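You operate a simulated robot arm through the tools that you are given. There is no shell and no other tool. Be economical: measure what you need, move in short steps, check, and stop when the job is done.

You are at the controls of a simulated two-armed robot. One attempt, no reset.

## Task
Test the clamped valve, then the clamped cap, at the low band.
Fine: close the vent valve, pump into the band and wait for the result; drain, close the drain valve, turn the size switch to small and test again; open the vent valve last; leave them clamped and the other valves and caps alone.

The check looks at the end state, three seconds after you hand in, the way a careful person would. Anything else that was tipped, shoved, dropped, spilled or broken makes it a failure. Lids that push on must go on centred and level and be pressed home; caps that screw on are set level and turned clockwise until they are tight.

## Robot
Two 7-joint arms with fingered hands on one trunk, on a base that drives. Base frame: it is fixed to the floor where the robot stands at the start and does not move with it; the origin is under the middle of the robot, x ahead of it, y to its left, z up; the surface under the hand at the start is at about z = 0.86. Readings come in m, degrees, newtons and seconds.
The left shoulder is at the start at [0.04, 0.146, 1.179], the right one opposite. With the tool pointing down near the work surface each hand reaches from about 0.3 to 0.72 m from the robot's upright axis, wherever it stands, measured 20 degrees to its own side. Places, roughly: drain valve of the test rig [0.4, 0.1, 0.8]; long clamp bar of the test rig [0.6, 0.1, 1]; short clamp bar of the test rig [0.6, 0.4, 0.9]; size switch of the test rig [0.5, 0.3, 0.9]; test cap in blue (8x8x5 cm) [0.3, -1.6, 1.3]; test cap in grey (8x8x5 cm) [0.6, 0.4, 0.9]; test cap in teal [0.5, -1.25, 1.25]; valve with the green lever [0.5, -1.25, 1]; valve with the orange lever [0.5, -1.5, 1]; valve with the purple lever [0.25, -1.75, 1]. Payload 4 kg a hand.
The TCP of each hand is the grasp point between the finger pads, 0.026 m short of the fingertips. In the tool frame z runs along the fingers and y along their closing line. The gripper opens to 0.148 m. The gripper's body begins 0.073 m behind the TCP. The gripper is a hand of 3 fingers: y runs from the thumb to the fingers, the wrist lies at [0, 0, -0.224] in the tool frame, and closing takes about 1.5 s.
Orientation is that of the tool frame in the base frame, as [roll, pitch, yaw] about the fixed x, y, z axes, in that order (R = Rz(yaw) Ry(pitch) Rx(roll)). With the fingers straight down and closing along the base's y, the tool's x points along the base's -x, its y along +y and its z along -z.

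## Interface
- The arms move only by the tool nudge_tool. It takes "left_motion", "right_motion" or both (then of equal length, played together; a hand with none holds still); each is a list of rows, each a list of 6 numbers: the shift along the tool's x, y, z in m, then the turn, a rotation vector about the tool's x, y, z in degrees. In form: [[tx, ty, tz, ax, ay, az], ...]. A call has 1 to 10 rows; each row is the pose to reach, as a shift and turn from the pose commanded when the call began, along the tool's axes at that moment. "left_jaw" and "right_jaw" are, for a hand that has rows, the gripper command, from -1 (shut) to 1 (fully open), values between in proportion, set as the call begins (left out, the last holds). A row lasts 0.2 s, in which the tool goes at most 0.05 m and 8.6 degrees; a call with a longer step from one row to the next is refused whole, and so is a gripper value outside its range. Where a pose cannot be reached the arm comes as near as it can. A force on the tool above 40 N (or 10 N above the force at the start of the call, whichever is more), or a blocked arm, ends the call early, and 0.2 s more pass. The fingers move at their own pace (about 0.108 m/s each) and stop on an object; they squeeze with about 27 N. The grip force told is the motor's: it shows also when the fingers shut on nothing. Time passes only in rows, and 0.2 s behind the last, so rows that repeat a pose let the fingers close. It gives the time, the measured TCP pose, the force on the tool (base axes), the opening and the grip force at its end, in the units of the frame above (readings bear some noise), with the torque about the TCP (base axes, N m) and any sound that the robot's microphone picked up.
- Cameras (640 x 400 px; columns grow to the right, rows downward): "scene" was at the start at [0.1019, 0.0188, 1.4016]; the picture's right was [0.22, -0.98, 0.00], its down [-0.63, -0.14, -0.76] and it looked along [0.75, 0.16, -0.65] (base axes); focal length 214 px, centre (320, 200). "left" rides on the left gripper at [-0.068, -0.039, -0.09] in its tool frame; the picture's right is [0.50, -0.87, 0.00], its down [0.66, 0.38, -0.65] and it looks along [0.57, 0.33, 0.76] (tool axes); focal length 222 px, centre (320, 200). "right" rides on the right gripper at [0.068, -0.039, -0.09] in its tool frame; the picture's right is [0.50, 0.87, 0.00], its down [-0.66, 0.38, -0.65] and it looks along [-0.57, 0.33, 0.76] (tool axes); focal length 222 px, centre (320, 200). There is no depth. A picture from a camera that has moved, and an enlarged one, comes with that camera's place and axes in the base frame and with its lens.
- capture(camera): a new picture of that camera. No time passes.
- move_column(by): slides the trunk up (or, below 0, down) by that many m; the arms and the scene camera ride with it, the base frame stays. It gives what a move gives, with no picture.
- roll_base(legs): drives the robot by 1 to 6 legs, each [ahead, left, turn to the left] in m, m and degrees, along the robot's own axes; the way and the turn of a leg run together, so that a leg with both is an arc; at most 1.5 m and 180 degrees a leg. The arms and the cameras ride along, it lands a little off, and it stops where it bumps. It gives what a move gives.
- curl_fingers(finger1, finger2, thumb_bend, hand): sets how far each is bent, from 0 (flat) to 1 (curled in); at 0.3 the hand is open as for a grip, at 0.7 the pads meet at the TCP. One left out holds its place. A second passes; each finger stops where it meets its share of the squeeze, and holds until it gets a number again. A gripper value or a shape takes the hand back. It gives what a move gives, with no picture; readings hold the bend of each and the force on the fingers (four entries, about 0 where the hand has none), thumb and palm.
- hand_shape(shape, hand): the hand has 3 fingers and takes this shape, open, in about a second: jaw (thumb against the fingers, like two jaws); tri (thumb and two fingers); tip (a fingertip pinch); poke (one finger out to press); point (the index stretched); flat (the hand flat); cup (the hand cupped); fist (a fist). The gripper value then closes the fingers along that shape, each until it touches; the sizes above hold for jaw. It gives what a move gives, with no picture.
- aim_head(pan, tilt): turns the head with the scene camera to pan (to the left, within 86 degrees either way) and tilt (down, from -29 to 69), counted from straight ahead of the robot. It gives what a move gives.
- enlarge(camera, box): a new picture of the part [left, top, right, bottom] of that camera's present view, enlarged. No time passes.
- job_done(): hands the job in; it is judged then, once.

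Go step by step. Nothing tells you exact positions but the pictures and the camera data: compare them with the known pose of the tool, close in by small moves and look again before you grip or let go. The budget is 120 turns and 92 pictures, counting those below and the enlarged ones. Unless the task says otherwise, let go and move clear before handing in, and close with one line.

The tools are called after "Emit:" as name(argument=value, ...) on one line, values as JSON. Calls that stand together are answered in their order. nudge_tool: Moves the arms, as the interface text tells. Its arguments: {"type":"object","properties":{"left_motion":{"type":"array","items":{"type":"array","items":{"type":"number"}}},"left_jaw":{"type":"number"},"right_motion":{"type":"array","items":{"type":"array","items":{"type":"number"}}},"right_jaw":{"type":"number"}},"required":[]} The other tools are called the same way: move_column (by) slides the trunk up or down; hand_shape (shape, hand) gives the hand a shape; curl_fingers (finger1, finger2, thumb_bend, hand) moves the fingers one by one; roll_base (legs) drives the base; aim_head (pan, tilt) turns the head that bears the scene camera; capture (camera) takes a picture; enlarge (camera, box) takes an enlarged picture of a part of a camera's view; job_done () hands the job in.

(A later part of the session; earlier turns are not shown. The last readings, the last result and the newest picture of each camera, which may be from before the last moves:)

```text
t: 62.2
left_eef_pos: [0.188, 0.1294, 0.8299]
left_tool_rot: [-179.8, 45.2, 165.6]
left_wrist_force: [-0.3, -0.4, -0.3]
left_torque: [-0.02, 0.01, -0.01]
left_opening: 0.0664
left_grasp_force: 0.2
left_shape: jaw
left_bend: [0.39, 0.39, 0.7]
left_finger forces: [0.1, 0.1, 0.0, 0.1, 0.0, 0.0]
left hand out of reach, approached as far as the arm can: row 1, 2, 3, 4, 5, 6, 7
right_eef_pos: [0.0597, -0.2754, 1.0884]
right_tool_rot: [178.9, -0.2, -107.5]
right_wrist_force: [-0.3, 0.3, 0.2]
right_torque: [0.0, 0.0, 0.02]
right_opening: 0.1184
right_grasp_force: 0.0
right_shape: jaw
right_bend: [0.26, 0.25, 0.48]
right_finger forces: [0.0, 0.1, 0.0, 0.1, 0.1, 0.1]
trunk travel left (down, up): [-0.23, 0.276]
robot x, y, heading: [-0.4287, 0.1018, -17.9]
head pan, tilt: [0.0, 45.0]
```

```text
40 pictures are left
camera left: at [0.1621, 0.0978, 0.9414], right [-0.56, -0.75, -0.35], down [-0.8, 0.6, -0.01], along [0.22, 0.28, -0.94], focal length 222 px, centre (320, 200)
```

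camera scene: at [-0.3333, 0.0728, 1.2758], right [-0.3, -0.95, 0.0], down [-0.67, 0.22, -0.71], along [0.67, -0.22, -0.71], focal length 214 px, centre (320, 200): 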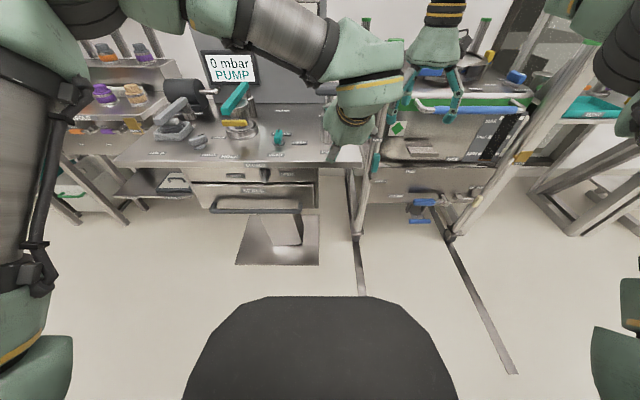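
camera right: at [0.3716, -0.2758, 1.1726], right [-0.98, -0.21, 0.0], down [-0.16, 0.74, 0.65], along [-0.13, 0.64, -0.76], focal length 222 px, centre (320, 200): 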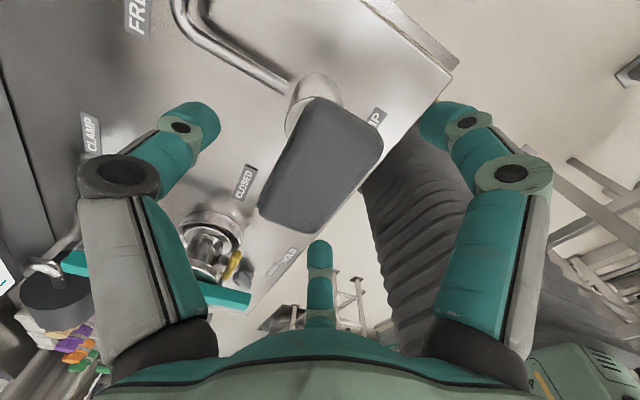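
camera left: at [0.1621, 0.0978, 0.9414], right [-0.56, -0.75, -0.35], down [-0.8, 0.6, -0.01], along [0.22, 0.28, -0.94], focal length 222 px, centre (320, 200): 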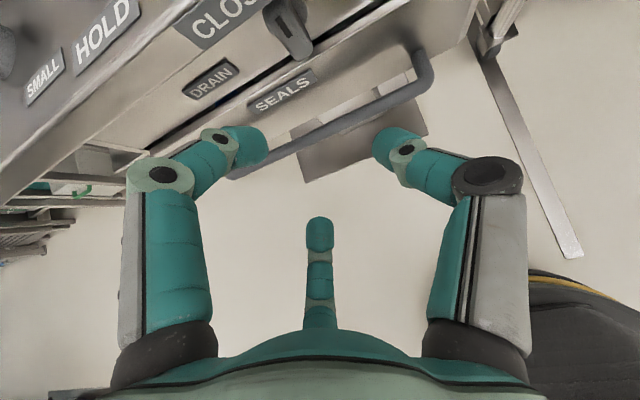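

Pitch stops at 45° here. Lowering the trunk further while raising the hand relative to it should let the wrist level out.

Emit:
nudge_tool(left_motion=[[-0.03, 0, -0.03, 0, 0, 0], [-0.06, 0, -0.06, 0, 0, 0], [-0.09, 0, -0.09, 0, 0, 0], [-0.12, 0, -0.12, 0, 0, 0]])

Emit:
move_column(by=-0.22)

Emit:
nudge_tool(left_motion=[[0, 0, 0, 1, -8, 0], [0, 0, 0, 1, -16, 0], [0, 0, 0, 2, -24, 0], [0, 0, 0, 2, -32, 0], [0, 0, 0, 2, -40, 0], [0, 0, 0, 2, -45, 0], [0, 0, 0, 2, -45, 0]])

Emit:
capture(camera="left")

```text
t: 63.2
left_eef_pos: [0.1857, 0.1316, 1.0019]
left_tool_rot: [-179.8, 45.3, 165.6]
left_wrist_force: [-0.2, 0.1, -0.7]
left_torque: [-0.02, 0.01, -0.02]
left_opening: 0.0668
left_grasp_force: 0.0
left_shape: jaw
left_bend: [0.39, 0.39, 0.7]
left_finger forces: [0.0, 0.0, 0.0, 0.1, 0.0, 0.1]
right_eef_pos: [0.058, -0.2747, 1.088]
right_tool_rot: [179.0, -0.3, -107.6]
right_wrist_force: [-0.6, -0.3, 0.4]
right_torque: [-0.05, -0.02, 0.01]
right_opening: 0.1184
right_grasp_force: 0.0
right_shape: jaw
right_bend: [0.26, 0.25, 0.48]
right_finger forces: [0.0, 0.1, 0.1, 0.0, 0.0, 0.0]
trunk travel left (down, up): [-0.23, 0.276]
robot x, y, heading: [-0.4304, 0.1043, -18.1]
head pan, tilt: [0.0, 45.0]
```

```text
t: 65.5
left_eef_pos: [0.1846, 0.1309, 0.7811]
left_tool_rot: [-179.7, 45.2, 165.7]
left_wrist_force: [-0.1, -0.4, -0.1]
left_torque: [0.01, 0.01, -0.02]
left_opening: 0.0669
left_grasp_force: 0.1
left_shape: jaw
left_bend: [0.39, 0.39, 0.7]
left_finger forces: [0.0, 0.0, 0.0, 0.0, 0.0, 0.0]
right_eef_pos: [0.059, -0.2751, 0.868]
right_tool_rot: [179.0, -0.3, -107.5]
right_wrist_force: [0.0, -0.3, -0.4]
right_torque: [-0.01, 0.0, -0.02]
right_opening: 0.1182
right_grasp_force: 0.0
right_shape: jaw
right_bend: [0.26, 0.25, 0.48]
right_finger forces: [0.0, 0.1, 0.1, 0.0, 0.0, 0.0]
trunk travel left (down, up): [-0.01, 0.496]
robot x, y, heading: [-0.4275, 0.1049, -17.7]
head pan, tilt: [0.0, 45.0]
```

```text
t: 67.2
left_eef_pos: [0.1038, 0.0104, 0.9173]
left_tool_rot: [-160.8, 85.8, -174.5]
left_wrist_force: [0.2, 0.7, -0.3]
left_torque: [-0.01, 0.01, -0.03]
left_opening: 0.0664
left_grasp_force: 0.1
left_shape: jaw
left_bend: [0.39, 0.39, 0.7]
left_finger forces: [0.0, 0.0, 0.0, 0.0, 0.0, 0.0]
left hand out of reach, approached as far as the arm can: row 2, 3, 4, 5, 6, 7
right_eef_pos: [0.0609, -0.2741, 0.8673]
right_tool_rot: [178.8, -0.4, -107.6]
right_wrist_force: [1.1, 0.4, -0.5]
right_torque: [-0.03, 0.06, 0.02]
right_opening: 0.1182
right_grasp_force: 0.0
right_shape: jaw
right_bend: [0.25, 0.25, 0.48]
right_finger forces: [0.0, 0.0, 0.1, 0.0, 0.0, 0.0]
trunk travel left (down, up): [-0.01, 0.496]
robot x, y, heading: [-0.43, 0.1036, -17.8]
head pan, tilt: [0.0, 45.0]
```

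```text
39 pictures are left
camera left: at [0.0119, -0.0049, 0.9906], right [-0.24, -0.85, -0.48], down [-0.59, 0.52, -0.62], along [0.77, 0.14, -0.62], focal length 222 px, centre (320, 200)
```

left: 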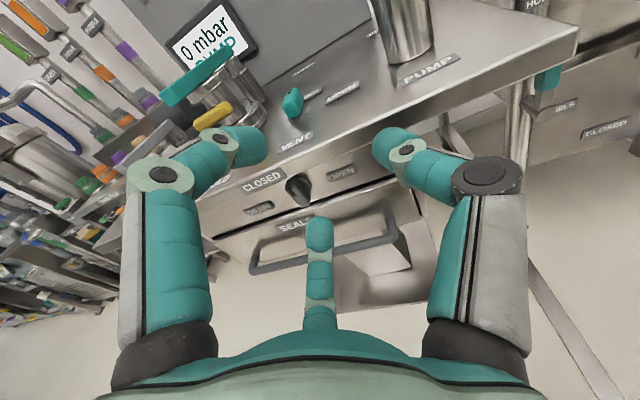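

I'm simply too close for a level hand: an extended arm needs more distance. I'll back up 0.14 m and then extend.

Emit:
roll_base(legs=[[-0.14, 0, 0]])

Emit:
nudge_tool(left_motion=[[0, 0, 0.04, 1, -1, 0], [0, 0.0, 0.08, 2, -2, 0], [0, 0.03, 0.11, 4, -4, 0], [0.0, 0.06, 0.14, 4, -4, 0], [0.03, 0.09, 0.16, 4, -4, 0], [0.06, 0.12, 0.18, 4, -4, 0], [0.099, 0.124, 0.2, 4, -4, 0], [0.099, 0.124, 0.222, 4, -4, 0], [0.099, 0.124, 0.222, 4, -4, 0]])

Emit:
capture(camera="left")

```text
t: 68.5
left_eef_pos: [-0.0324, 0.0523, 0.9186]
left_tool_rot: [-162.6, 86.1, -176.3]
left_wrist_force: [0.6, 0.6, -0.5]
left_torque: [-0.03, 0.01, -0.01]
left_opening: 0.0665
left_grasp_force: 0.0
left_shape: jaw
left_bend: [0.39, 0.39, 0.7]
left_finger forces: [0.0, 0.0, 0.1, 0.0, 0.1, 0.1]
right_eef_pos: [-0.0764, -0.2323, 0.8692]
right_tool_rot: [179.0, -0.3, -107.7]
right_wrist_force: [0.0, -0.9, 0.1]
right_torque: [-0.02, -0.05, -0.01]
right_opening: 0.1182
right_grasp_force: 0.1
right_shape: jaw
right_bend: [0.25, 0.25, 0.48]
right_finger forces: [0.0, 0.1, 0.0, 0.1, 0.0, 0.1]
trunk travel left (down, up): [-0.01, 0.496]
robot x, y, heading: [-0.5634, 0.145, -18.0]
head pan, tilt: [0.0, 45.0]
```

```text
t: 70.5
left_eef_pos: [0.1645, 0.0458, 0.9611]
left_tool_rot: [-163.2, 85.8, -178.7]
left_wrist_force: [-0.6, -0.2, -0.2]
left_torque: [-0.03, 0.0, -0.01]
left_opening: 0.0666
left_grasp_force: 0.0
left_shape: jaw
left_bend: [0.39, 0.39, 0.7]
left_finger forces: [0.0, 0.1, 0.1, 0.0, 0.1, 0.0]
left hand out of reach, approached as far as the arm can: row 1, 2, 3, 4, 5, 6, 7, 8, 9
right_eef_pos: [-0.0746, -0.2333, 0.8683]
right_tool_rot: [179.0, -0.4, -107.5]
right_wrist_force: [0.0, 0.2, -0.5]
right_torque: [0.01, 0.03, -0.02]
right_opening: 0.1182
right_grasp_force: 0.0
right_shape: jaw
right_bend: [0.25, 0.25, 0.48]
right_finger forces: [0.1, 0.0, 0.0, 0.1, 0.0, 0.0]
trunk travel left (down, up): [-0.01, 0.496]
robot x, y, heading: [-0.5599, 0.1445, -17.8]
head pan, tilt: [0.0, 45.0]
```

```text
38 pictures are left
camera left: at [0.0716, 0.0335, 1.0346], right [-0.27, -0.84, -0.48], down [-0.58, 0.54, -0.62], along [0.77, 0.11, -0.62], focal length 222 px, centre (320, 200)
```

left: 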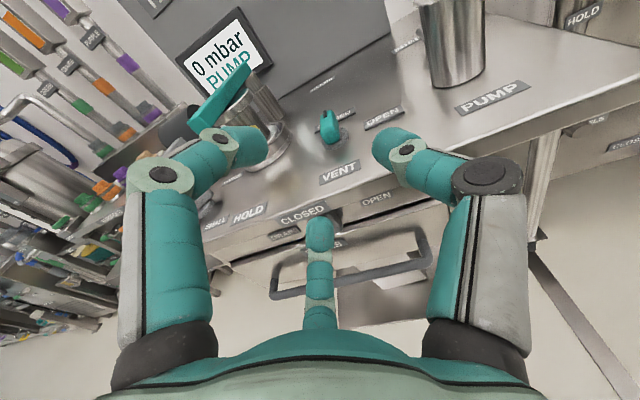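

Comparing: the level hand worked at lower relative height when near my centreline. With the trunk low, I'll retract the hand to the centreline and return to the earlier station.

Emit:
nudge_tool(left_motion=[[0, -0.02, -0.03, 0, 0, 0], [0, -0.04, -0.06, 0, 0, 0], [0, -0.06, -0.09, 0, 0, 0], [0, -0.08, -0.12, 0, 0, 0], [0, -0.1, -0.15, 0, 0, 0], [0, -0.12, -0.18, 0, 0, 0], [0, -0.13, -0.18, 0, 0, 0]])

Emit:
roll_base(legs=[[0, 0.24, 0]])

Emit:
capture(camera="left")

```text
t: 72.1
left_eef_pos: [-0.0383, -0.0347, 0.981]
left_tool_rot: [-163.1, 85.6, -178.5]
left_wrist_force: [-0.2, 0.6, 1.5]
left_torque: [0.01, -0.03, -0.01]
left_opening: 0.0663
left_grasp_force: 0.0
left_shape: jaw
left_bend: [0.39, 0.39, 0.7]
left_finger forces: [0.0, 0.0, 0.0, 0.0, 0.1, 0.0]
right_eef_pos: [-0.0742, -0.2332, 0.8685]
right_tool_rot: [178.9, -0.2, -107.5]
right_wrist_force: [0.7, 0.1, -0.8]
right_torque: [0.04, 0.01, 0.0]
right_opening: 0.1185
right_grasp_force: 0.1
right_shape: jaw
right_bend: [0.25, 0.25, 0.48]
right_finger forces: [0.0, 0.0, 0.0, 0.0, 0.1, 0.0]
trunk travel left (down, up): [-0.01, 0.496]
robot x, y, heading: [-0.5619, 0.1455, -18.0]
head pan, tilt: [0.0, 45.0]
```

```text
t: 73.8
left_eef_pos: [0.0337, 0.1926, 0.9806]
left_tool_rot: [-162.6, 85.8, -178.1]
left_wrist_force: [0.8, 0.0, 0.5]
left_torque: [0.0, -0.03, -0.03]
left_opening: 0.0665
left_grasp_force: 0.1
left_shape: jaw
left_bend: [0.39, 0.39, 0.7]
left_finger forces: [0.0, 0.0, 0.1, 0.1, 0.0, 0.1]
right_eef_pos: [-0.0015, -0.0062, 0.8689]
right_tool_rot: [179.1, -0.4, -107.6]
right_wrist_force: [0.0, 0.4, -0.8]
right_torque: [0.0, 0.0, 0.03]
right_opening: 0.1183
right_grasp_force: 0.0
right_shape: jaw
right_bend: [0.25, 0.25, 0.48]
right_finger forces: [0.1, 0.0, 0.1, 0.0, 0.0, 0.1]
trunk travel left (down, up): [-0.01, 0.496]
robot x, y, heading: [-0.4906, 0.3738, -17.6]
head pan, tilt: [0.0, 45.0]
```

```text
37 pictures are left
camera left: at [-0.0581, 0.1801, 1.055], right [-0.27, -0.84, -0.48], down [-0.58, 0.54, -0.62], along [0.77, 0.11, -0.63], focal length 222 px, centre (320, 200)
```

left: 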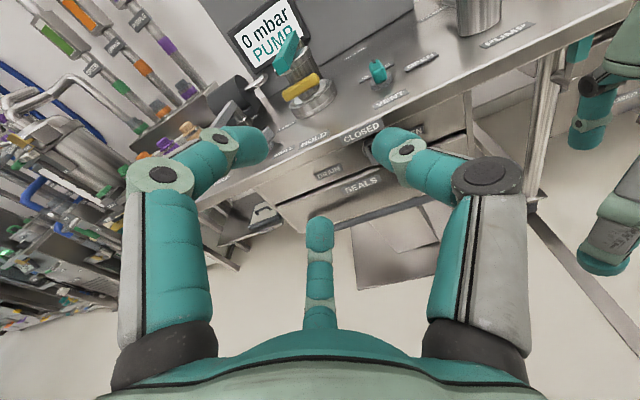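

Emit:
nudge_tool(left_motion=[[0.04, 0, 0, 0, 0, 0], [0.08, 0, 0, 0, 0, 0], [0.12, 0, 0, 0, 0, 0], [0.15, 0, 0, 0, 0, 0], [0.175, 0, 0, 0, 0, 0], [0.175, 0, 0, 0, 0, 0]])

```text
t: 75.4
left_eef_pos: [0.0413, 0.2136, 0.8293]
left_tool_rot: [-124.5, 82.7, -136.4]
left_wrist_force: [0.2, -0.5, -0.4]
left_torque: [0.01, 0.02, -0.01]
left_opening: 0.0663
left_grasp_force: 0.0
left_shape: jaw
left_bend: [0.39, 0.39, 0.7]
left_finger forces: [0.1, 0.1, 0.0, 0.1, 0.1, 0.0]
right_eef_pos: [-0.0006, -0.0072, 0.867]
right_tool_rot: [178.9, -0.3, -107.6]
right_wrist_force: [-0.4, 0.4, -0.1]
right_torque: [-0.02, 0.0, 0.01]
right_opening: 0.1187
right_grasp_force: 0.0
right_shape: jaw
right_bend: [0.25, 0.25, 0.48]
right_finger forces: [0.0, 0.0, 0.0, 0.0, 0.0, 0.0]
trunk travel left (down, up): [-0.01, 0.496]
robot x, y, heading: [-0.4911, 0.371, -17.6]
head pan, tilt: [0.0, 45.0]
stopped in row 6 (left hand): the arm was blocked; the commanded pose is now the measured one
```

Emit:
capture(camera="scene")

Emit:
capture(camera="left")

```text
36 pictures are left
camera scene: at [-0.3946, 0.3416, 1.0557], right [-0.3, -0.95, 0.0], down [-0.67, 0.21, -0.71], along [0.67, -0.21, -0.71], focal length 214 px, centre (320, 200)
```

scene: 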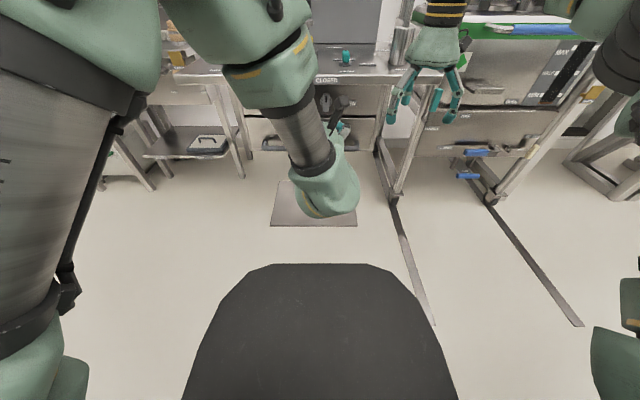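

```text
35 pictures are left
camera left: at [-0.0489, 0.2011, 0.906], right [-0.22, -0.89, -0.41], down [-0.62, 0.45, -0.64], along [0.75, 0.11, -0.65], focal length 222 px, centre (320, 200)
```

left: 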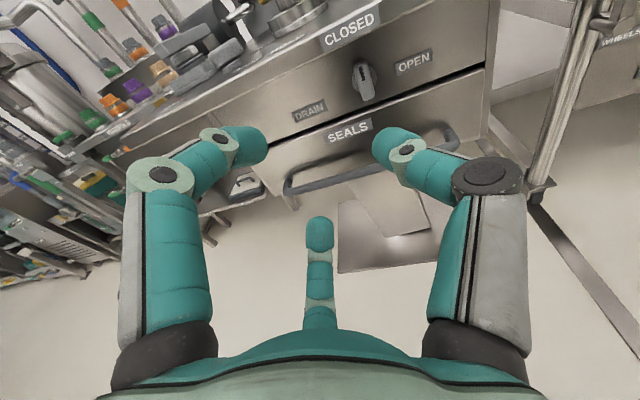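

The knob is better placed now: about ex 0.30 ahead-of-rig frame, z 0.76 (base ≈ (0.34, 0.08, 0.76)), recessed under the top. I'll try a slightly downward-tilted hand at that height.

Emit:
nudge_tool(left_motion=[[0, 0, 0, 0, 6, 0], [0, 0, 0, 0, 12, 0], [0, 0, 0, 0, 16, 0], [0.03, 0, 0, 0, 16, 0], [0.06, 0, 0, 0, 16, 0], [0.06, 0, 0, 0, 16, 0]])

```text
t: 76.8
left_eef_pos: [0.0329, 0.2061, 0.7699]
left_tool_rot: [-163.8, 69.1, -176.9]
left_wrist_force: [0.7, -0.4, -0.8]
left_torque: [0.02, 0.01, 0.04]
left_opening: 0.0669
left_grasp_force: 0.1
left_shape: jaw
left_bend: [0.39, 0.39, 0.7]
left_finger forces: [0.0, 0.1, 0.0, 0.1, 0.0, 0.0]
right_eef_pos: [-0.0013, -0.006, 0.8682]
right_tool_rot: [179.0, -0.3, -107.5]
right_wrist_force: [0.1, 0.7, -0.3]
right_torque: [0.0, 0.0, 0.01]
right_opening: 0.1183
right_grasp_force: 0.0
right_shape: jaw
right_bend: [0.25, 0.25, 0.48]
right_finger forces: [0.1, 0.0, 0.1, 0.1, 0.1, 0.0]
trunk travel left (down, up): [-0.01, 0.496]
robot x, y, heading: [-0.488, 0.3697, -17.6]
head pan, tilt: [0.0, 45.0]
```

Reachable with a 20° tilt. I'll level the roll, raise the right hand clear of the table, then drive ahead.

Emit:
nudge_tool(left_motion=[[0, 0, 0, 2, 0, 3.5], [0, 0, 0, 3.7, 0, 7], [0, 0, 0, 3.7, 0, 7], [0, 0, 0, 3.7, 0, 7]], right_motion=[[0, 0, -0.03, 0, 0, 0], [0, 0, -0.06, 0, 0, 0], [0, 0, -0.09, 0, 0, 0], [0, 0, -0.13, 0, 0, 0]])

Emit:
roll_base(legs=[[0.2, 0, 0]])

Emit:
capture(camera="left")

```text
t: 77.8
left_eef_pos: [0.0328, 0.2059, 0.7699]
left_tool_rot: [-179.0, 70.2, 162.8]
left_wrist_force: [-0.2, -0.7, -0.4]
left_torque: [-0.01, 0.01, 0.02]
left_opening: 0.0665
left_grasp_force: 0.1
left_shape: jaw
left_bend: [0.39, 0.39, 0.7]
left_finger forces: [0.0, 0.0, 0.0, 0.0, 0.0, 0.0]
right_eef_pos: [-0.003, -0.0061, 0.9654]
right_tool_rot: [178.9, -0.4, -107.6]
right_wrist_force: [0.2, -0.1, 0.0]
right_torque: [0.02, 0.0, -0.02]
right_opening: 0.1183
right_grasp_force: 0.0
right_shape: jaw
right_bend: [0.25, 0.25, 0.48]
right_finger forces: [0.0, 0.0, 0.0, 0.0, 0.1, 0.0]
right hand out of reach, approached as far as the arm can: row 4
trunk travel left (down, up): [-0.01, 0.496]
robot x, y, heading: [-0.4857, 0.3731, -17.5]
head pan, tilt: [0.0, 45.0]
```

```text
t: 79.5
left_eef_pos: [0.227, 0.1428, 0.7691]
left_tool_rot: [-178.9, 70.1, 163.0]
left_wrist_force: [0.7, 0.0, 0.2]
left_torque: [0.0, -0.01, 0.02]
left_opening: 0.0664
left_grasp_force: 0.1
left_shape: jaw
left_bend: [0.39, 0.39, 0.7]
left_finger forces: [0.1, 0.1, 0.0, 0.0, 0.1, 0.1]
right_eef_pos: [0.1904, -0.0683, 0.965]
right_tool_rot: [178.9, -0.3, -107.6]
right_wrist_force: [0.4, 0.4, -0.5]
right_torque: [0.05, -0.03, -0.01]
right_opening: 0.1183
right_grasp_force: 0.0
right_shape: jaw
right_bend: [0.25, 0.25, 0.48]
right_finger forces: [0.1, 0.0, 0.1, 0.0, 0.0, 0.0]
trunk travel left (down, up): [-0.01, 0.496]
robot x, y, heading: [-0.2976, 0.3086, -17.9]
head pan, tilt: [0.0, 45.0]
```

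```text
34 pictures are left
camera left: at [0.1564, 0.1268, 0.8626], right [-0.43, -0.77, -0.46], down [-0.68, 0.62, -0.4], along [0.59, 0.14, -0.79], focal length 222 px, centre (320, 200)
```

left: 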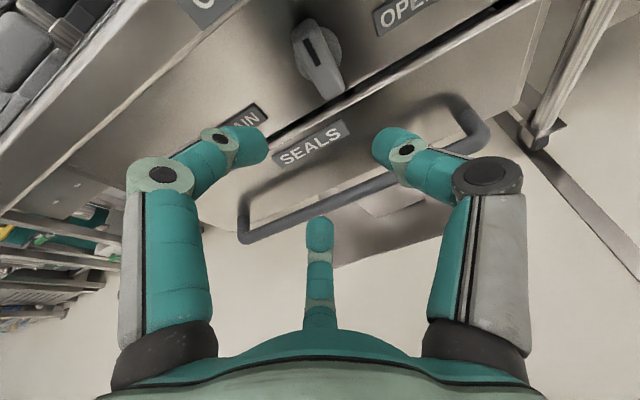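

Knob is ahead, slightly right. Approach half way while correcting sideways, then look.

Emit:
nudge_tool(left_motion=[[-0.005, -0.012, 0.01, 0, 0, 0], [-0.012, -0.024, 0.03, 0, 0, 0], [-0.02, -0.024, 0.05, 0, 0, 0], [-0.024, -0.024, 0.06, 0, 0, 0], [-0.024, -0.024, 0.06, 0, 0, 0]])

Emit:
capture(camera="left")

```text
t: 80.7
left_eef_pos: [0.2819, 0.0995, 0.7716]
left_tool_rot: [-178.9, 70.2, 163.1]
left_wrist_force: [-0.5, 0.7, -1.3]
left_torque: [-0.04, 0.0, -0.01]
left_opening: 0.0667
left_grasp_force: 0.0
left_shape: jaw
left_bend: [0.39, 0.39, 0.7]
left_finger forces: [0.0, 0.1, 0.0, 0.1, 0.0, 0.0]
right_eef_pos: [0.1908, -0.0663, 0.9655]
right_tool_rot: [179.1, -0.4, -107.6]
right_wrist_force: [0.2, 0.0, -0.3]
right_torque: [0.01, -0.04, 0.0]
right_opening: 0.1184
right_grasp_force: 0.0
right_shape: jaw
right_bend: [0.25, 0.25, 0.48]
right_finger forces: [0.0, 0.0, 0.1, 0.0, 0.0, 0.0]
trunk travel left (down, up): [-0.01, 0.496]
robot x, y, heading: [-0.298, 0.3072, -18.0]
head pan, tilt: [0.0, 45.0]
```

```text
33 pictures are left
camera left: at [0.2105, 0.0831, 0.8653], right [-0.43, -0.77, -0.46], down [-0.68, 0.62, -0.4], along [0.59, 0.14, -0.79], focal length 222 px, centre (320, 200)
```

left: 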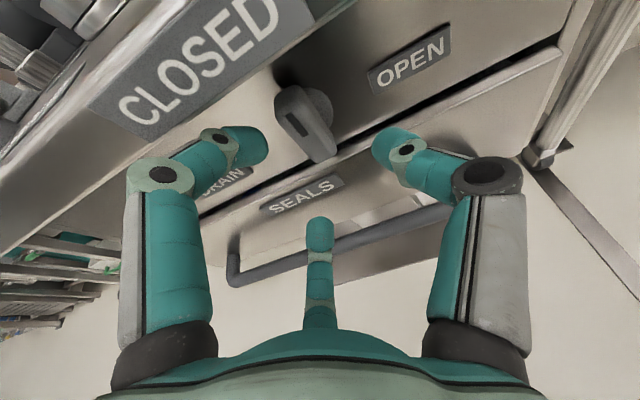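

Knob refined at ex ≈ 0.31, z ≈ 0.76. Advance 4.5 cm more and close.

Emit:
nudge_tool(left_motion=[[-0.003, 0.001, 0.015, 0, 0, 0], [-0.006, 0.002, 0.03, 0, 0, 0], [-0.009, 0.002, 0.045, 0, 0, 0], [-0.009, 0.002, 0.045, 0, 0, 0]])

Emit:
capture(camera="left")

```text
t: 81.7
left_eef_pos: [0.3239, 0.0877, 0.7632]
left_tool_rot: [-178.9, 70.1, 163.0]
left_wrist_force: [-0.4, 1.1, -9.6]
left_torque: [-0.42, -0.09, 0.03]
left_opening: 0.0642
left_grasp_force: 0.0
left_shape: jaw
left_bend: [0.77, 0.39, 0.7]
left_finger forces: [10.4, 0.0, 0.0, 0.0, 0.0, 0.0]
right_eef_pos: [0.1913, -0.0679, 0.965]
right_tool_rot: [178.9, -0.3, -107.7]
right_wrist_force: [0.3, 0.0, -0.2]
right_torque: [-0.03, 0.01, -0.02]
right_opening: 0.1185
right_grasp_force: 0.1
right_shape: jaw
right_bend: [0.25, 0.25, 0.48]
right_finger forces: [0.0, 0.0, 0.0, 0.0, 0.0, 0.1]
trunk travel left (down, up): [-0.01, 0.496]
robot x, y, heading: [-0.295, 0.3106, -17.7]
head pan, tilt: [0.0, 45.0]
```

```text
32 pictures are left
camera left: at [0.2534, 0.0716, 0.8568], right [-0.43, -0.77, -0.46], down [-0.68, 0.62, -0.4], along [0.59, 0.15, -0.79], focal length 222 px, centre (320, 200)
```

left: 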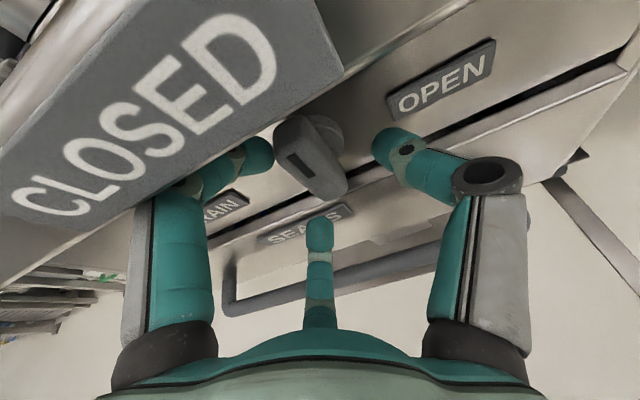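

The upper finger brushes the table edge; I'll drop 1.2 cm, then close on the bar.

Emit:
nudge_tool(left_motion=[[0.006, 0, 0.0, 0, 0, 0], [0.012, 0, 0.004, 0, 0, 0], [0.012, 0, 0.008, 0, 0, 0], [0.012, 0, 0.008, 0, 0, 0]])

Emit:
nudge_tool(left_motion=[[0, 0, 0, 0, 0, 0], [0, 0, 0, 0, 0, 0], [0, 0, 0, 0, 0, 0], [0, 0, 0, 0, 0, 0], [0, 0, 0, 0, 0, 0]], left_jaw=-1)

Emit:
capture(camera="left")

```text
t: 82.7
left_eef_pos: [0.3276, 0.0864, 0.7514]
left_tool_rot: [-178.8, 70.2, 163.0]
left_wrist_force: [-0.4, 1.2, -0.1]
left_torque: [-0.02, 0.0, 0.02]
left_opening: 0.0668
left_grasp_force: 0.2
left_shape: jaw
left_bend: [0.38, 0.39, 0.7]
left_finger forces: [0.7, 0.0, 0.0, 0.0, 0.0, 0.0]
right_eef_pos: [0.1906, -0.0684, 0.9663]
right_tool_rot: [179.0, -0.3, -107.7]
right_wrist_force: [0.6, 0.3, 0.2]
right_torque: [0.0, 0.02, 0.02]
right_opening: 0.1184
right_grasp_force: 0.0
right_shape: jaw
right_bend: [0.25, 0.25, 0.48]
right_finger forces: [0.1, 0.0, 0.1, 0.1, 0.0, 0.0]
trunk travel left (down, up): [-0.01, 0.496]
robot x, y, heading: [-0.2918, 0.3116, -17.7]
head pan, tilt: [0.0, 45.0]
```

```text
t: 83.8
left_eef_pos: [0.3264, 0.0868, 0.749]
left_tool_rot: [-179.0, 70.0, 162.9]
left_wrist_force: [-18.0, 8.1, -13.9]
left_torque: [0.24, 0.81, 0.36]
left_opening: 0.0205
left_grasp_force: 27.2
left_shape: jaw
left_bend: [0.79, 0.77, 0.7]
left_finger forces: [16.6, 43.6, 0.1, 0.0, 28.2, 0.0]
right_eef_pos: [0.1896, -0.0679, 0.9662]
right_tool_rot: [178.9, -0.3, -107.7]
right_wrist_force: [0.0, -0.3, -0.8]
right_torque: [0.01, -0.02, -0.01]
right_opening: 0.1186
right_grasp_force: 0.1
right_shape: jaw
right_bend: [0.25, 0.25, 0.48]
right_finger forces: [0.0, 0.0, 0.1, 0.0, 0.1, 0.1]
trunk travel left (down, up): [-0.01, 0.496]
robot x, y, heading: [-0.2996, 0.3131, -17.9]
head pan, tilt: [0.0, 45.0]
```

```text
31 pictures are left
camera left: at [0.2547, 0.0707, 0.8427], right [-0.43, -0.77, -0.46], down [-0.68, 0.62, -0.39], along [0.59, 0.15, -0.79], focal length 222 px, centre (320, 200)
```

left: 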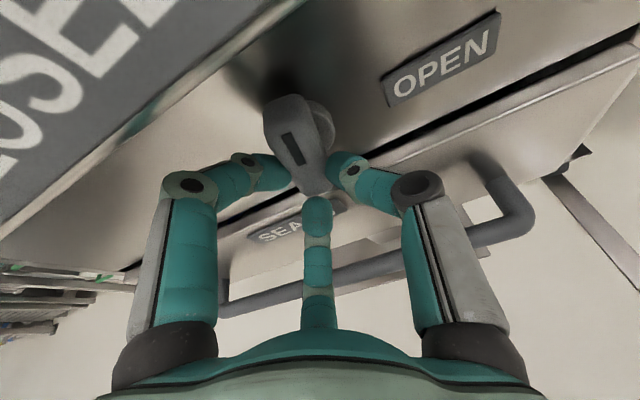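

Gripped on the lower half of the bar. Turning clockwise about the knob centre.

Emit:
nudge_tool(left_motion=[[0, 0.002, 0, 0, 0, 8], [-0.001, 0.0044, 0, 0, 0, 16], [-0.001, 0.0065, 0, 0, 0, 24], [-0.002, 0.0085, 0, 0, 0, 32], [-0.004, 0.0103, 0, 0, 0, 40], [-0.005, 0.0119, 0, 0, 0, 48], [-0.007, 0.0133, 0, 0, 0, 56], [-0.009, 0.0144, 0, 0, 0, 64], [-0.011, 0.0152, 0, 0, 0, 72], [-0.013, 0.0158, 0, 0, 0, 80]])

Emit:
capture(camera="left")

```text
t: 86.0
left_eef_pos: [0.3352, 0.1032, 0.7624]
left_tool_rot: [110.1, 9.6, 75.2]
left_wrist_force: [-25.4, 12.8, -10.2]
left_torque: [0.14, 0.35, 0.29]
left_opening: 0.0177
left_grasp_force: 27.1
left_shape: jaw
left_bend: [0.82, 0.8, 0.66]
left_finger forces: [15.4, 31.8, 0.0, 0.1, 33.1, 0.1]
right_eef_pos: [0.1887, -0.0661, 0.9674]
right_tool_rot: [179.1, -0.3, -107.6]
right_wrist_force: [-0.1, -0.4, -0.3]
right_torque: [0.01, -0.01, -0.01]
right_opening: 0.1183
right_grasp_force: 0.0
right_shape: jaw
right_bend: [0.25, 0.25, 0.48]
right_finger forces: [0.0, 0.1, 0.0, 0.0, 0.0, 0.1]
trunk travel left (down, up): [-0.01, 0.496]
robot x, y, heading: [-0.3008, 0.3094, -17.7]
head pan, tilt: [0.0, 45.0]
```

```text
30 pictures are left
camera left: at [0.2227, 0.0635, 0.7675], right [-0.2, 0.42, -0.88], down [-0.28, 0.84, 0.46], along [0.94, 0.34, -0.05], focal length 222 px, centre (320, 200)
```

left: 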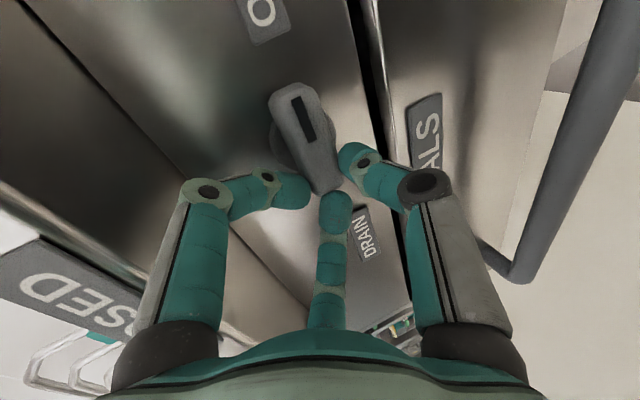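

Pointer is nearly at OPEN; a few more degrees, hold about a second, then look at the display.

Emit:
nudge_tool(left_motion=[[0, 0, 0, 0, 0, 5], [0, 0, 0, 0, 0, 10], [0, 0, 0, 0, 0, 10], [0, 0, 0, 0, 0, 10], [0, 0, 0, 0, 0, 10]])

Emit:
aim_head(pan=0, tilt=15)

Emit:
capture(camera="scene")

Emit:
capture(camera="left")

```text
t: 87.2
left_eef_pos: [0.336, 0.1024, 0.7623]
left_tool_rot: [109.9, 0.4, 71.9]
left_wrist_force: [-19.0, 10.3, -9.7]
left_torque: [0.02, 0.38, 0.29]
left_opening: 0.0168
left_grasp_force: 27.1
left_shape: jaw
left_bend: [0.82, 0.79, 0.66]
left_finger forces: [13.5, 30.4, 0.0, 0.0, 33.0, 0.1]
right_eef_pos: [0.1883, -0.0668, 0.9669]
right_tool_rot: [179.2, -0.3, -107.7]
right_wrist_force: [0.5, -0.4, -0.1]
right_torque: [0.0, 0.04, -0.04]
right_opening: 0.1181
right_grasp_force: 0.0
right_shape: jaw
right_bend: [0.25, 0.25, 0.48]
right_finger forces: [0.1, 0.0, 0.0, 0.0, 0.0, 0.0]
trunk travel left (down, up): [-0.01, 0.496]
robot x, y, heading: [-0.2976, 0.3111, -18.0]
head pan, tilt: [0.0, 45.0]
```

```text
t: 88.2
left_eef_pos: [0.3358, 0.1025, 0.7609]
left_tool_rot: [109.9, 0.3, 71.8]
left_wrist_force: [-19.4, 11.2, -10.1]
left_torque: [0.05, 0.36, 0.28]
left_opening: 0.0169
left_grasp_force: 27.1
left_shape: jaw
left_bend: [0.82, 0.79, 0.66]
left_finger forces: [13.3, 30.4, 0.1, 0.0, 32.9, 0.0]
right_eef_pos: [0.1898, -0.0682, 0.9666]
right_tool_rot: [179.2, -0.4, -107.5]
right_wrist_force: [0.4, 0.3, 0.1]
right_torque: [0.01, 0.0, 0.01]
right_opening: 0.1183
right_grasp_force: 0.1
right_shape: jaw
right_bend: [0.25, 0.25, 0.48]
right_finger forces: [0.0, 0.1, 0.1, 0.1, 0.0, 0.0]
trunk travel left (down, up): [-0.01, 0.496]
robot x, y, heading: [-0.2998, 0.3112, -17.9]
head pan, tilt: [0.0, 15.0]
```

```text
29 pictures are left
camera scene: at [-0.1914, 0.2767, 1.1025], right [-0.31, -0.95, 0.0], down [-0.25, 0.08, -0.97], along [0.92, -0.3, -0.26], focal length 214 px, centre (320, 200)
```

scene: 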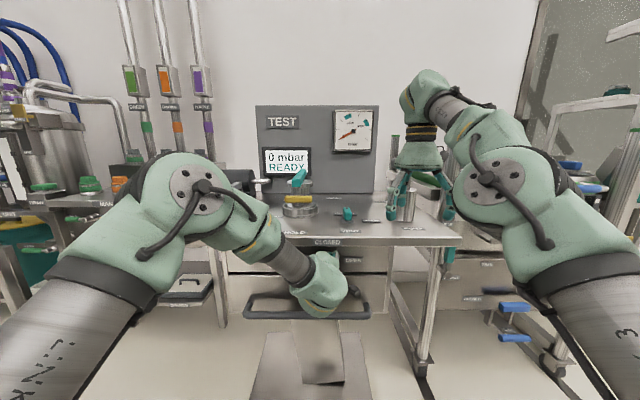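

```text
28 pictures are left
camera left: at [0.2208, 0.0689, 0.756], right [-0.13, 0.56, -0.82], down [-0.26, 0.78, 0.57], along [0.96, 0.28, 0.05], focal length 222 px, centre (320, 200)
```

left: 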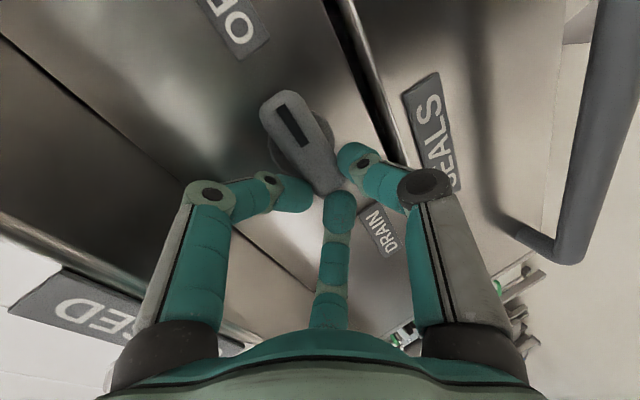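

The display shows READY with drain open, so it is drained. Now turning it back to CLOSED.

Emit:
nudge_tool(left_motion=[[0, -0.002, 0, 0, 0, -8.5], [-0.0007, -0.0044, 0, 0, 0, -17], [-0.0016, -0.0065, 0, 0, 0, -25.5], [-0.0027, -0.0084, 0, 0, 0, -34], [-0.0042, -0.01, 0, 0, 0, -42.5], [-0.006, -0.0117, 0, 0, 0, -51], [-0.0079, -0.013, 0, 0, 0, -59.5], [-0.01, -0.014, 0, 0, 0, -68], [-0.0123, -0.0146, 0, 0, 0, -76.5], [-0.0146, -0.015, 0, 0, 0, -85]])

Emit:
nudge_tool(left_motion=[[0, -0.001, 0, 0, 0, -5], [0, -0.002, 0, 0, 0, -8], [0, -0.002, 0, 0, 0, -8]])

Emit:
capture(camera="left")

Emit:
enlarge(camera="scene", box=[240, 100, 400, 220])

```text
t: 90.4
left_eef_pos: [0.3262, 0.0852, 0.7459]
left_tool_rot: [167.9, 69.3, 148.7]
left_wrist_force: [-9.4, -1.4, -21.4]
left_torque: [0.16, 0.43, -0.21]
left_opening: 0.0146
left_grasp_force: 27.4
left_shape: jaw
left_bend: [0.81, 0.76, 0.7]
left_finger forces: [18.3, 27.4, 0.1, 0.0, 28.1, 0.0]
right_eef_pos: [0.1906, -0.0696, 0.9639]
right_tool_rot: [178.9, -0.3, -107.6]
right_wrist_force: [-0.5, 0.8, 0.7]
right_torque: [-0.01, -0.01, 0.02]
right_opening: 0.1184
right_grasp_force: 0.1
right_shape: jaw
right_bend: [0.25, 0.25, 0.48]
right_finger forces: [0.1, 0.0, 0.0, 0.1, 0.0, 0.0]
trunk travel left (down, up): [-0.01, 0.496]
robot x, y, heading: [-0.3029, 0.3102, -17.6]
head pan, tilt: [0.0, 15.0]
```

```text
t: 91.2
left_eef_pos: [0.3264, 0.0857, 0.7453]
left_tool_rot: [-170.9, 69.6, 171.4]
left_wrist_force: [-11.7, -2.4, -20.6]
left_torque: [0.32, 0.43, -0.08]
left_opening: 0.0152
left_grasp_force: 26.9
left_shape: jaw
left_bend: [0.81, 0.76, 0.7]
left_finger forces: [17.7, 27.2, 0.0, 0.0, 27.0, 0.2]
right_eef_pos: [0.1912, -0.0686, 0.9642]
right_tool_rot: [178.9, -0.3, -107.6]
right_wrist_force: [-0.5, -0.7, -0.3]
right_torque: [0.0, 0.02, 0.02]
right_opening: 0.1183
right_grasp_force: 0.1
right_shape: jaw
right_bend: [0.25, 0.25, 0.48]
right_finger forces: [0.1, 0.0, 0.0, 0.1, 0.0, 0.0]
trunk travel left (down, up): [-0.01, 0.496]
robot x, y, heading: [-0.2947, 0.3098, -17.7]
head pan, tilt: [0.0, 15.0]
```

```text
27 pictures are left
camera left: at [0.2574, 0.0723, 0.8419], right [-0.43, -0.8, -0.42], down [-0.7, 0.59, -0.41], along [0.58, 0.12, -0.81], focal length 222 px, centre (320, 200)
```

left: 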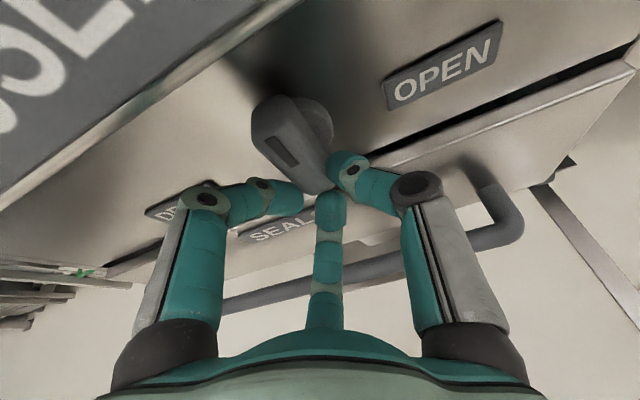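

```text
3.33 times, centred on (320, 160) of scene
camera zoom: at [-0.1894, 0.2748, 1.1023], right [-0.31, -0.95, 0.0], down [-0.25, 0.08, -0.97], along [0.92, -0.29, -0.26], focal length 715 px, centre (320, 333)
```

zoom: 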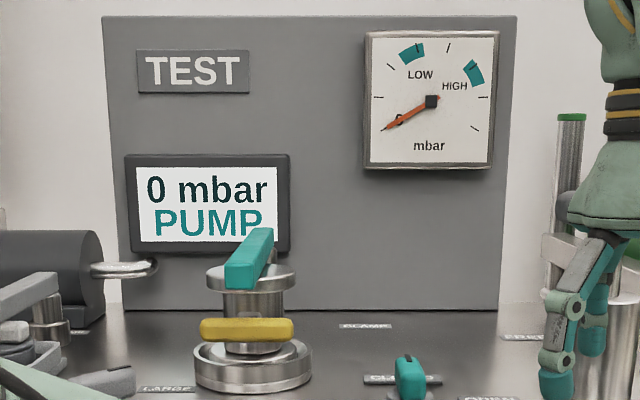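

Display back to PUMP, so the drain is closed. Release, retreat and look.

Emit:
nudge_tool(left_motion=[[0, 0, 0, 0, 0, 0], [0, 0, 0, 0, 0, 0], [0, 0, 0, 0, 0, 0], [0, 0, -0.02, 0, 0, 0], [0.005, 0, -0.05, 0, 0, 0], [0.005, 0, -0.08, 0, 0, 0], [0.005, 0, -0.11, 0, 0, 0]], left_jaw=-0.1)

Emit:
capture(camera="left")

```text
t: 92.8
left_eef_pos: [0.2267, 0.1192, 0.7796]
left_tool_rot: [-170.7, 70.0, 171.8]
left_wrist_force: [0.6, 0.0, 0.0]
left_torque: [0.0, 0.03, -0.01]
left_opening: 0.0662
left_grasp_force: 0.1
left_shape: jaw
left_bend: [0.39, 0.39, 0.7]
left_finger forces: [0.1, 0.2, 0.1, 0.1, 0.0, 0.0]
right_eef_pos: [0.1895, -0.0686, 0.9658]
right_tool_rot: [179.1, -0.4, -107.5]
right_wrist_force: [-0.4, 0.1, 0.0]
right_torque: [-0.01, -0.03, -0.03]
right_opening: 0.1184
right_grasp_force: 0.1
right_shape: jaw
right_bend: [0.25, 0.25, 0.48]
right_finger forces: [0.0, 0.1, 0.1, 0.0, 0.0, 0.0]
trunk travel left (down, up): [-0.01, 0.496]
robot x, y, heading: [-0.2944, 0.3086, -17.8]
head pan, tilt: [0.0, 15.0]
```

```text
25 pictures are left
camera left: at [0.1577, 0.1064, 0.8758], right [-0.42, -0.8, -0.42], down [-0.7, 0.59, -0.42], along [0.58, 0.12, -0.81], focal length 222 px, centre (320, 200)
```

left: 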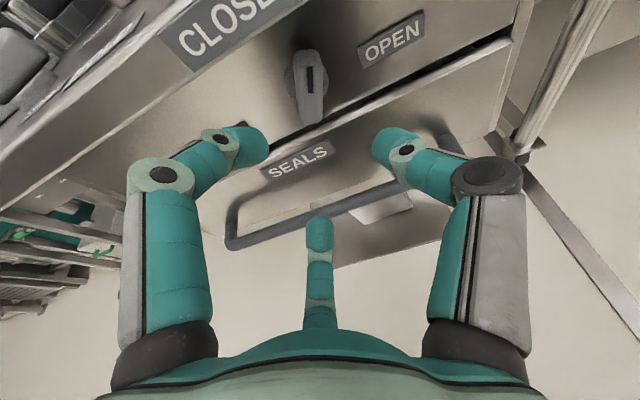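

Emit:
enlarge(camera="left", box=[220, 10, 400, 140])

```text
3.08 times, centred on (310, 75) of left
camera zoom: at [0.1577, 0.1064, 0.8758], right [-0.42, -0.8, -0.42], down [-0.7, 0.59, -0.42], along [0.58, 0.12, -0.81], focal length 684 px, centre (351, 585)
```

zoom: 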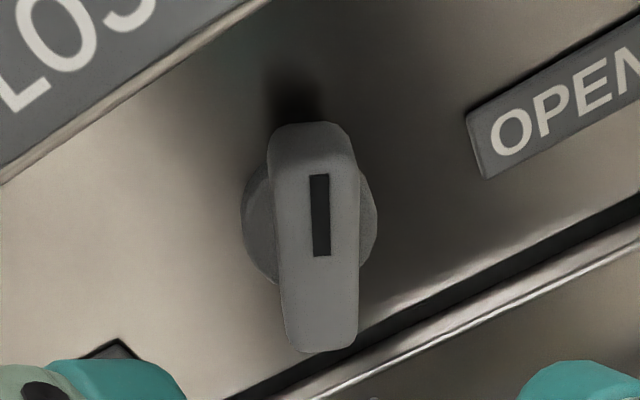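

The drain pointer is still about 20° short of straight up. I'll regrip and turn it the rest of the way.

Emit:
nudge_tool(left_motion=[[0, 0.002, 0.04, 0, 0, 0], [0.002, 0.003, 0.075, 0, 0, 4], [0.0, 0.004, 0.1, 0, 0, 8], [-0.003, 0.004, 0.112, 0, 0, 8], [-0.003, 0.004, 0.112, 0, 0, 8]])

Emit:
nudge_tool(left_motion=[[0, 0, 0, 0, 0, 0], [0, 0, 0, 0, 0, 0], [0, 0, 0, 0, 0, 0], [0, 0, 0, 0, 0, 0], [0, 0, 0, 0, 0, 0]], left_jaw=-1)

Emit:
nudge_tool(left_motion=[[0, -0.002, 0, 0, 0, -7], [0, -0.004, 0, 0, 0, -14], [0, -0.006, 0, 0, 0, -21], [0, -0.008, 0, 0, 0, -28], [0, -0.009, 0, 0, 0, -34], [0, -0.009, 0, 0, 0, -34]])

Emit:
capture(camera="left")

```text
t: 94.0
left_eef_pos: [0.3293, 0.0902, 0.7465]
left_tool_rot: [167.4, 69.7, 148.4]
left_wrist_force: [-0.5, 0.3, 0.7]
left_torque: [0.01, 0.0, 0.01]
left_opening: 0.066
left_grasp_force: 0.0
left_shape: jaw
left_bend: [0.39, 0.39, 0.7]
left_finger forces: [0.0, 0.0, 0.0, 0.1, 0.0, 0.1]
right_eef_pos: [0.19, -0.0688, 0.965]
right_tool_rot: [179.0, -0.4, -107.6]
right_wrist_force: [0.2, -0.6, 0.7]
right_torque: [0.01, -0.03, 0.04]
right_opening: 0.1182
right_grasp_force: 0.1
right_shape: jaw
right_bend: [0.25, 0.25, 0.48]
right_finger forces: [0.0, 0.1, 0.0, 0.1, 0.0, 0.0]
trunk travel left (down, up): [-0.01, 0.496]
robot x, y, heading: [-0.2989, 0.3135, -17.7]
head pan, tilt: [0.0, 15.0]
```

```text
t: 95.2
left_eef_pos: [0.33, 0.0907, 0.7441]
left_tool_rot: [167.5, 69.6, 148.6]
left_wrist_force: [-0.7, 2.5, -6.0]
left_torque: [0.05, 0.1, 0.1]
left_opening: 0.0209
left_grasp_force: 27.0
left_shape: jaw
left_bend: [0.77, 0.75, 0.7]
left_finger forces: [19.1, 24.7, 0.0, 0.0, 24.0, 0.1]
right_eef_pos: [0.1904, -0.0695, 0.9654]
right_tool_rot: [179.1, -0.3, -107.5]
right_wrist_force: [0.0, 0.2, -0.2]
right_torque: [-0.01, 0.0, -0.04]
right_opening: 0.1181
right_grasp_force: 0.0
right_shape: jaw
right_bend: [0.25, 0.25, 0.48]
right_finger forces: [0.0, 0.0, 0.0, 0.0, 0.0, 0.1]
trunk travel left (down, up): [-0.01, 0.496]
robot x, y, heading: [-0.2983, 0.3065, -17.9]
head pan, tilt: [0.0, 15.0]
```

```text
t: 96.6
left_eef_pos: [0.3274, 0.083, 0.7437]
left_tool_rot: [-126.3, 54.9, -139.1]
left_wrist_force: [2.7, 2.2, -7.2]
left_torque: [0.05, 0.12, -0.09]
left_opening: 0.0198
left_grasp_force: 26.8
left_shape: jaw
left_bend: [0.76, 0.75, 0.71]
left_finger forces: [23.7, 19.7, 0.0, 0.0, 24.3, 0.1]
right_eef_pos: [0.1914, -0.0682, 0.9643]
right_tool_rot: [178.9, -0.3, -107.6]
right_wrist_force: [-0.9, 0.1, 0.9]
right_torque: [0.01, -0.01, -0.01]
right_opening: 0.1183
right_grasp_force: 0.1
right_shape: jaw
right_bend: [0.25, 0.25, 0.48]
right_finger forces: [0.1, 0.1, 0.0, 0.0, 0.0, 0.1]
trunk travel left (down, up): [-0.01, 0.496]
robot x, y, heading: [-0.2967, 0.3095, -17.9]
head pan, tilt: [0.0, 15.0]
```

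```text
23 pictures are left
camera left: at [0.2709, 0.1008, 0.8484], right [-0.31, -0.95, -0.01], down [-0.83, 0.28, -0.49], along [0.47, -0.15, -0.87], focal length 222 px, centre (320, 200)
```

left: 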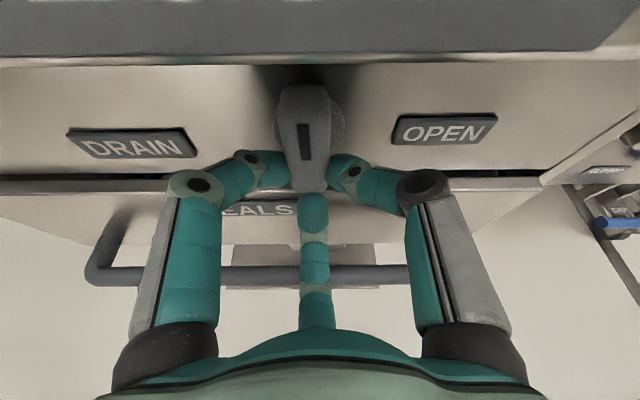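

The bar is now straight up. Release, retreat, back off the base and raise the trunk again.

Emit:
nudge_tool(left_motion=[[0, 0, 0, 0, 0, 0], [0, 0, 0, 0, 0, 0], [0, 0, 0, 0, 0, 0], [0, 0, -0.02, 0, 0, 0], [0.0, 0, -0.05, 0, 0, 0], [0.0, 0, -0.08, 0, 0, 8], [0.0, 0, -0.11, 0, 0, 16], [0, 0, -0.12, 0, 0, 24]], left_jaw=-0.1)

Emit:
roll_base(legs=[[-0.2, 0, 0]])

Emit:
move_column(by=0.34)

Emit:
aim_head(pan=0, tilt=40)

Emit:
capture(camera="scene")

```text
t: 98.4
left_eef_pos: [0.2174, 0.1171, 0.7851]
left_tool_rot: [-165.7, 69.6, 176.9]
left_wrist_force: [-0.6, -0.8, 0.3]
left_torque: [0.0, 0.01, 0.02]
left_opening: 0.0662
left_grasp_force: 0.0
left_shape: jaw
left_bend: [0.39, 0.39, 0.7]
left_finger forces: [0.0, 0.0, 0.0, 0.0, 0.0, 0.0]
right_eef_pos: [0.1897, -0.0686, 0.9658]
right_tool_rot: [179.0, -0.3, -107.6]
right_wrist_force: [0.1, -0.3, -0.8]
right_torque: [-0.01, 0.0, 0.0]
right_opening: 0.1185
right_grasp_force: 0.1
right_shape: jaw
right_bend: [0.25, 0.25, 0.48]
right_finger forces: [0.0, 0.0, 0.0, 0.0, 0.0, 0.0]
trunk travel left (down, up): [-0.01, 0.496]
robot x, y, heading: [-0.2951, 0.3099, -18.1]
head pan, tilt: [0.0, 15.0]
```

```text
t: 100.0
left_eef_pos: [0.0288, 0.1788, 0.7867]
left_tool_rot: [-165.3, 69.6, 177.5]
left_wrist_force: [0.3, 0.5, -0.7]
left_torque: [-0.04, 0.02, -0.03]
left_opening: 0.0661
left_grasp_force: 0.0
left_shape: jaw
left_bend: [0.39, 0.39, 0.7]
left_finger forces: [0.0, 0.0, 0.0, 0.1, 0.0, 0.1]
right_eef_pos: [0.0019, -0.0073, 0.9658]
right_tool_rot: [179.0, -0.3, -107.5]
right_wrist_force: [-0.6, 0.0, 0.7]
right_torque: [-0.01, -0.02, -0.01]
right_opening: 0.1184
right_grasp_force: 0.0
right_shape: jaw
right_bend: [0.25, 0.25, 0.48]
right_finger forces: [0.1, 0.0, 0.0, 0.1, 0.0, 0.0]
trunk travel left (down, up): [-0.01, 0.496]
robot x, y, heading: [-0.4843, 0.3715, -17.9]
head pan, tilt: [0.0, 15.0]
```

```text
t: 103.3
left_eef_pos: [0.0295, 0.1779, 1.125]
left_tool_rot: [-165.4, 69.5, 177.5]
left_wrist_force: [0.1, 0.3, 0.6]
left_torque: [0.01, -0.03, 0.02]
left_opening: 0.066
left_grasp_force: 0.0
left_shape: jaw
left_bend: [0.39, 0.39, 0.7]
left_finger forces: [0.0, 0.1, 0.0, 0.0, 0.0, 0.0]
right_eef_pos: [0.0012, -0.007, 1.3045]
right_tool_rot: [178.9, -0.3, -107.5]
right_wrist_force: [1.1, -0.2, -0.3]
right_torque: [0.0, 0.05, 0.01]
right_opening: 0.1183
right_grasp_force: 0.0
right_shape: jaw
right_bend: [0.25, 0.25, 0.48]
right_finger forces: [0.1, 0.1, 0.0, 0.0, 0.0, 0.0]
trunk travel left (down, up): [-0.35, 0.156]
robot x, y, heading: [-0.4853, 0.3685, -17.6]
head pan, tilt: [0.0, 15.0]
```

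```text
t: 104.2
left_eef_pos: [0.03, 0.1792, 1.1248]
left_tool_rot: [-165.4, 69.4, 177.5]
left_wrist_force: [0.6, -0.2, -0.3]
left_torque: [-0.03, 0.0, 0.0]
left_opening: 0.0662
left_grasp_force: 0.1
left_shape: jaw
left_bend: [0.39, 0.39, 0.7]
left_finger forces: [0.0, 0.0, 0.0, 0.0, 0.0, 0.0]
right_eef_pos: [0.0008, -0.0062, 1.3051]
right_tool_rot: [179.0, -0.3, -107.5]
right_wrist_force: [0.5, 0.7, -0.6]
right_torque: [0.02, 0.02, 0.02]
right_opening: 0.1184
right_grasp_force: 0.0
right_shape: jaw
right_bend: [0.25, 0.25, 0.48]
right_finger forces: [0.0, 0.0, 0.1, 0.0, 0.1, 0.1]
trunk travel left (down, up): [-0.35, 0.156]
robot x, y, heading: [-0.4869, 0.371, -17.8]
head pan, tilt: [0.0, 40.0]
```

```text
22 pictures are left
camera scene: at [-0.3875, 0.3391, 1.402], right [-0.3, -0.95, 0.0], down [-0.61, 0.2, -0.77], along [0.73, -0.23, -0.64], focal length 214 px, centre (320, 200)
```

scene: 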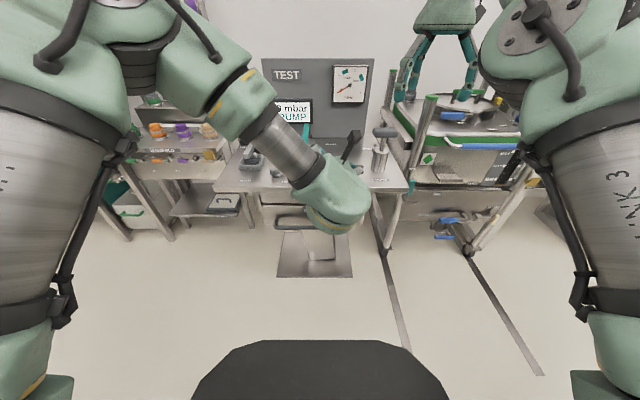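

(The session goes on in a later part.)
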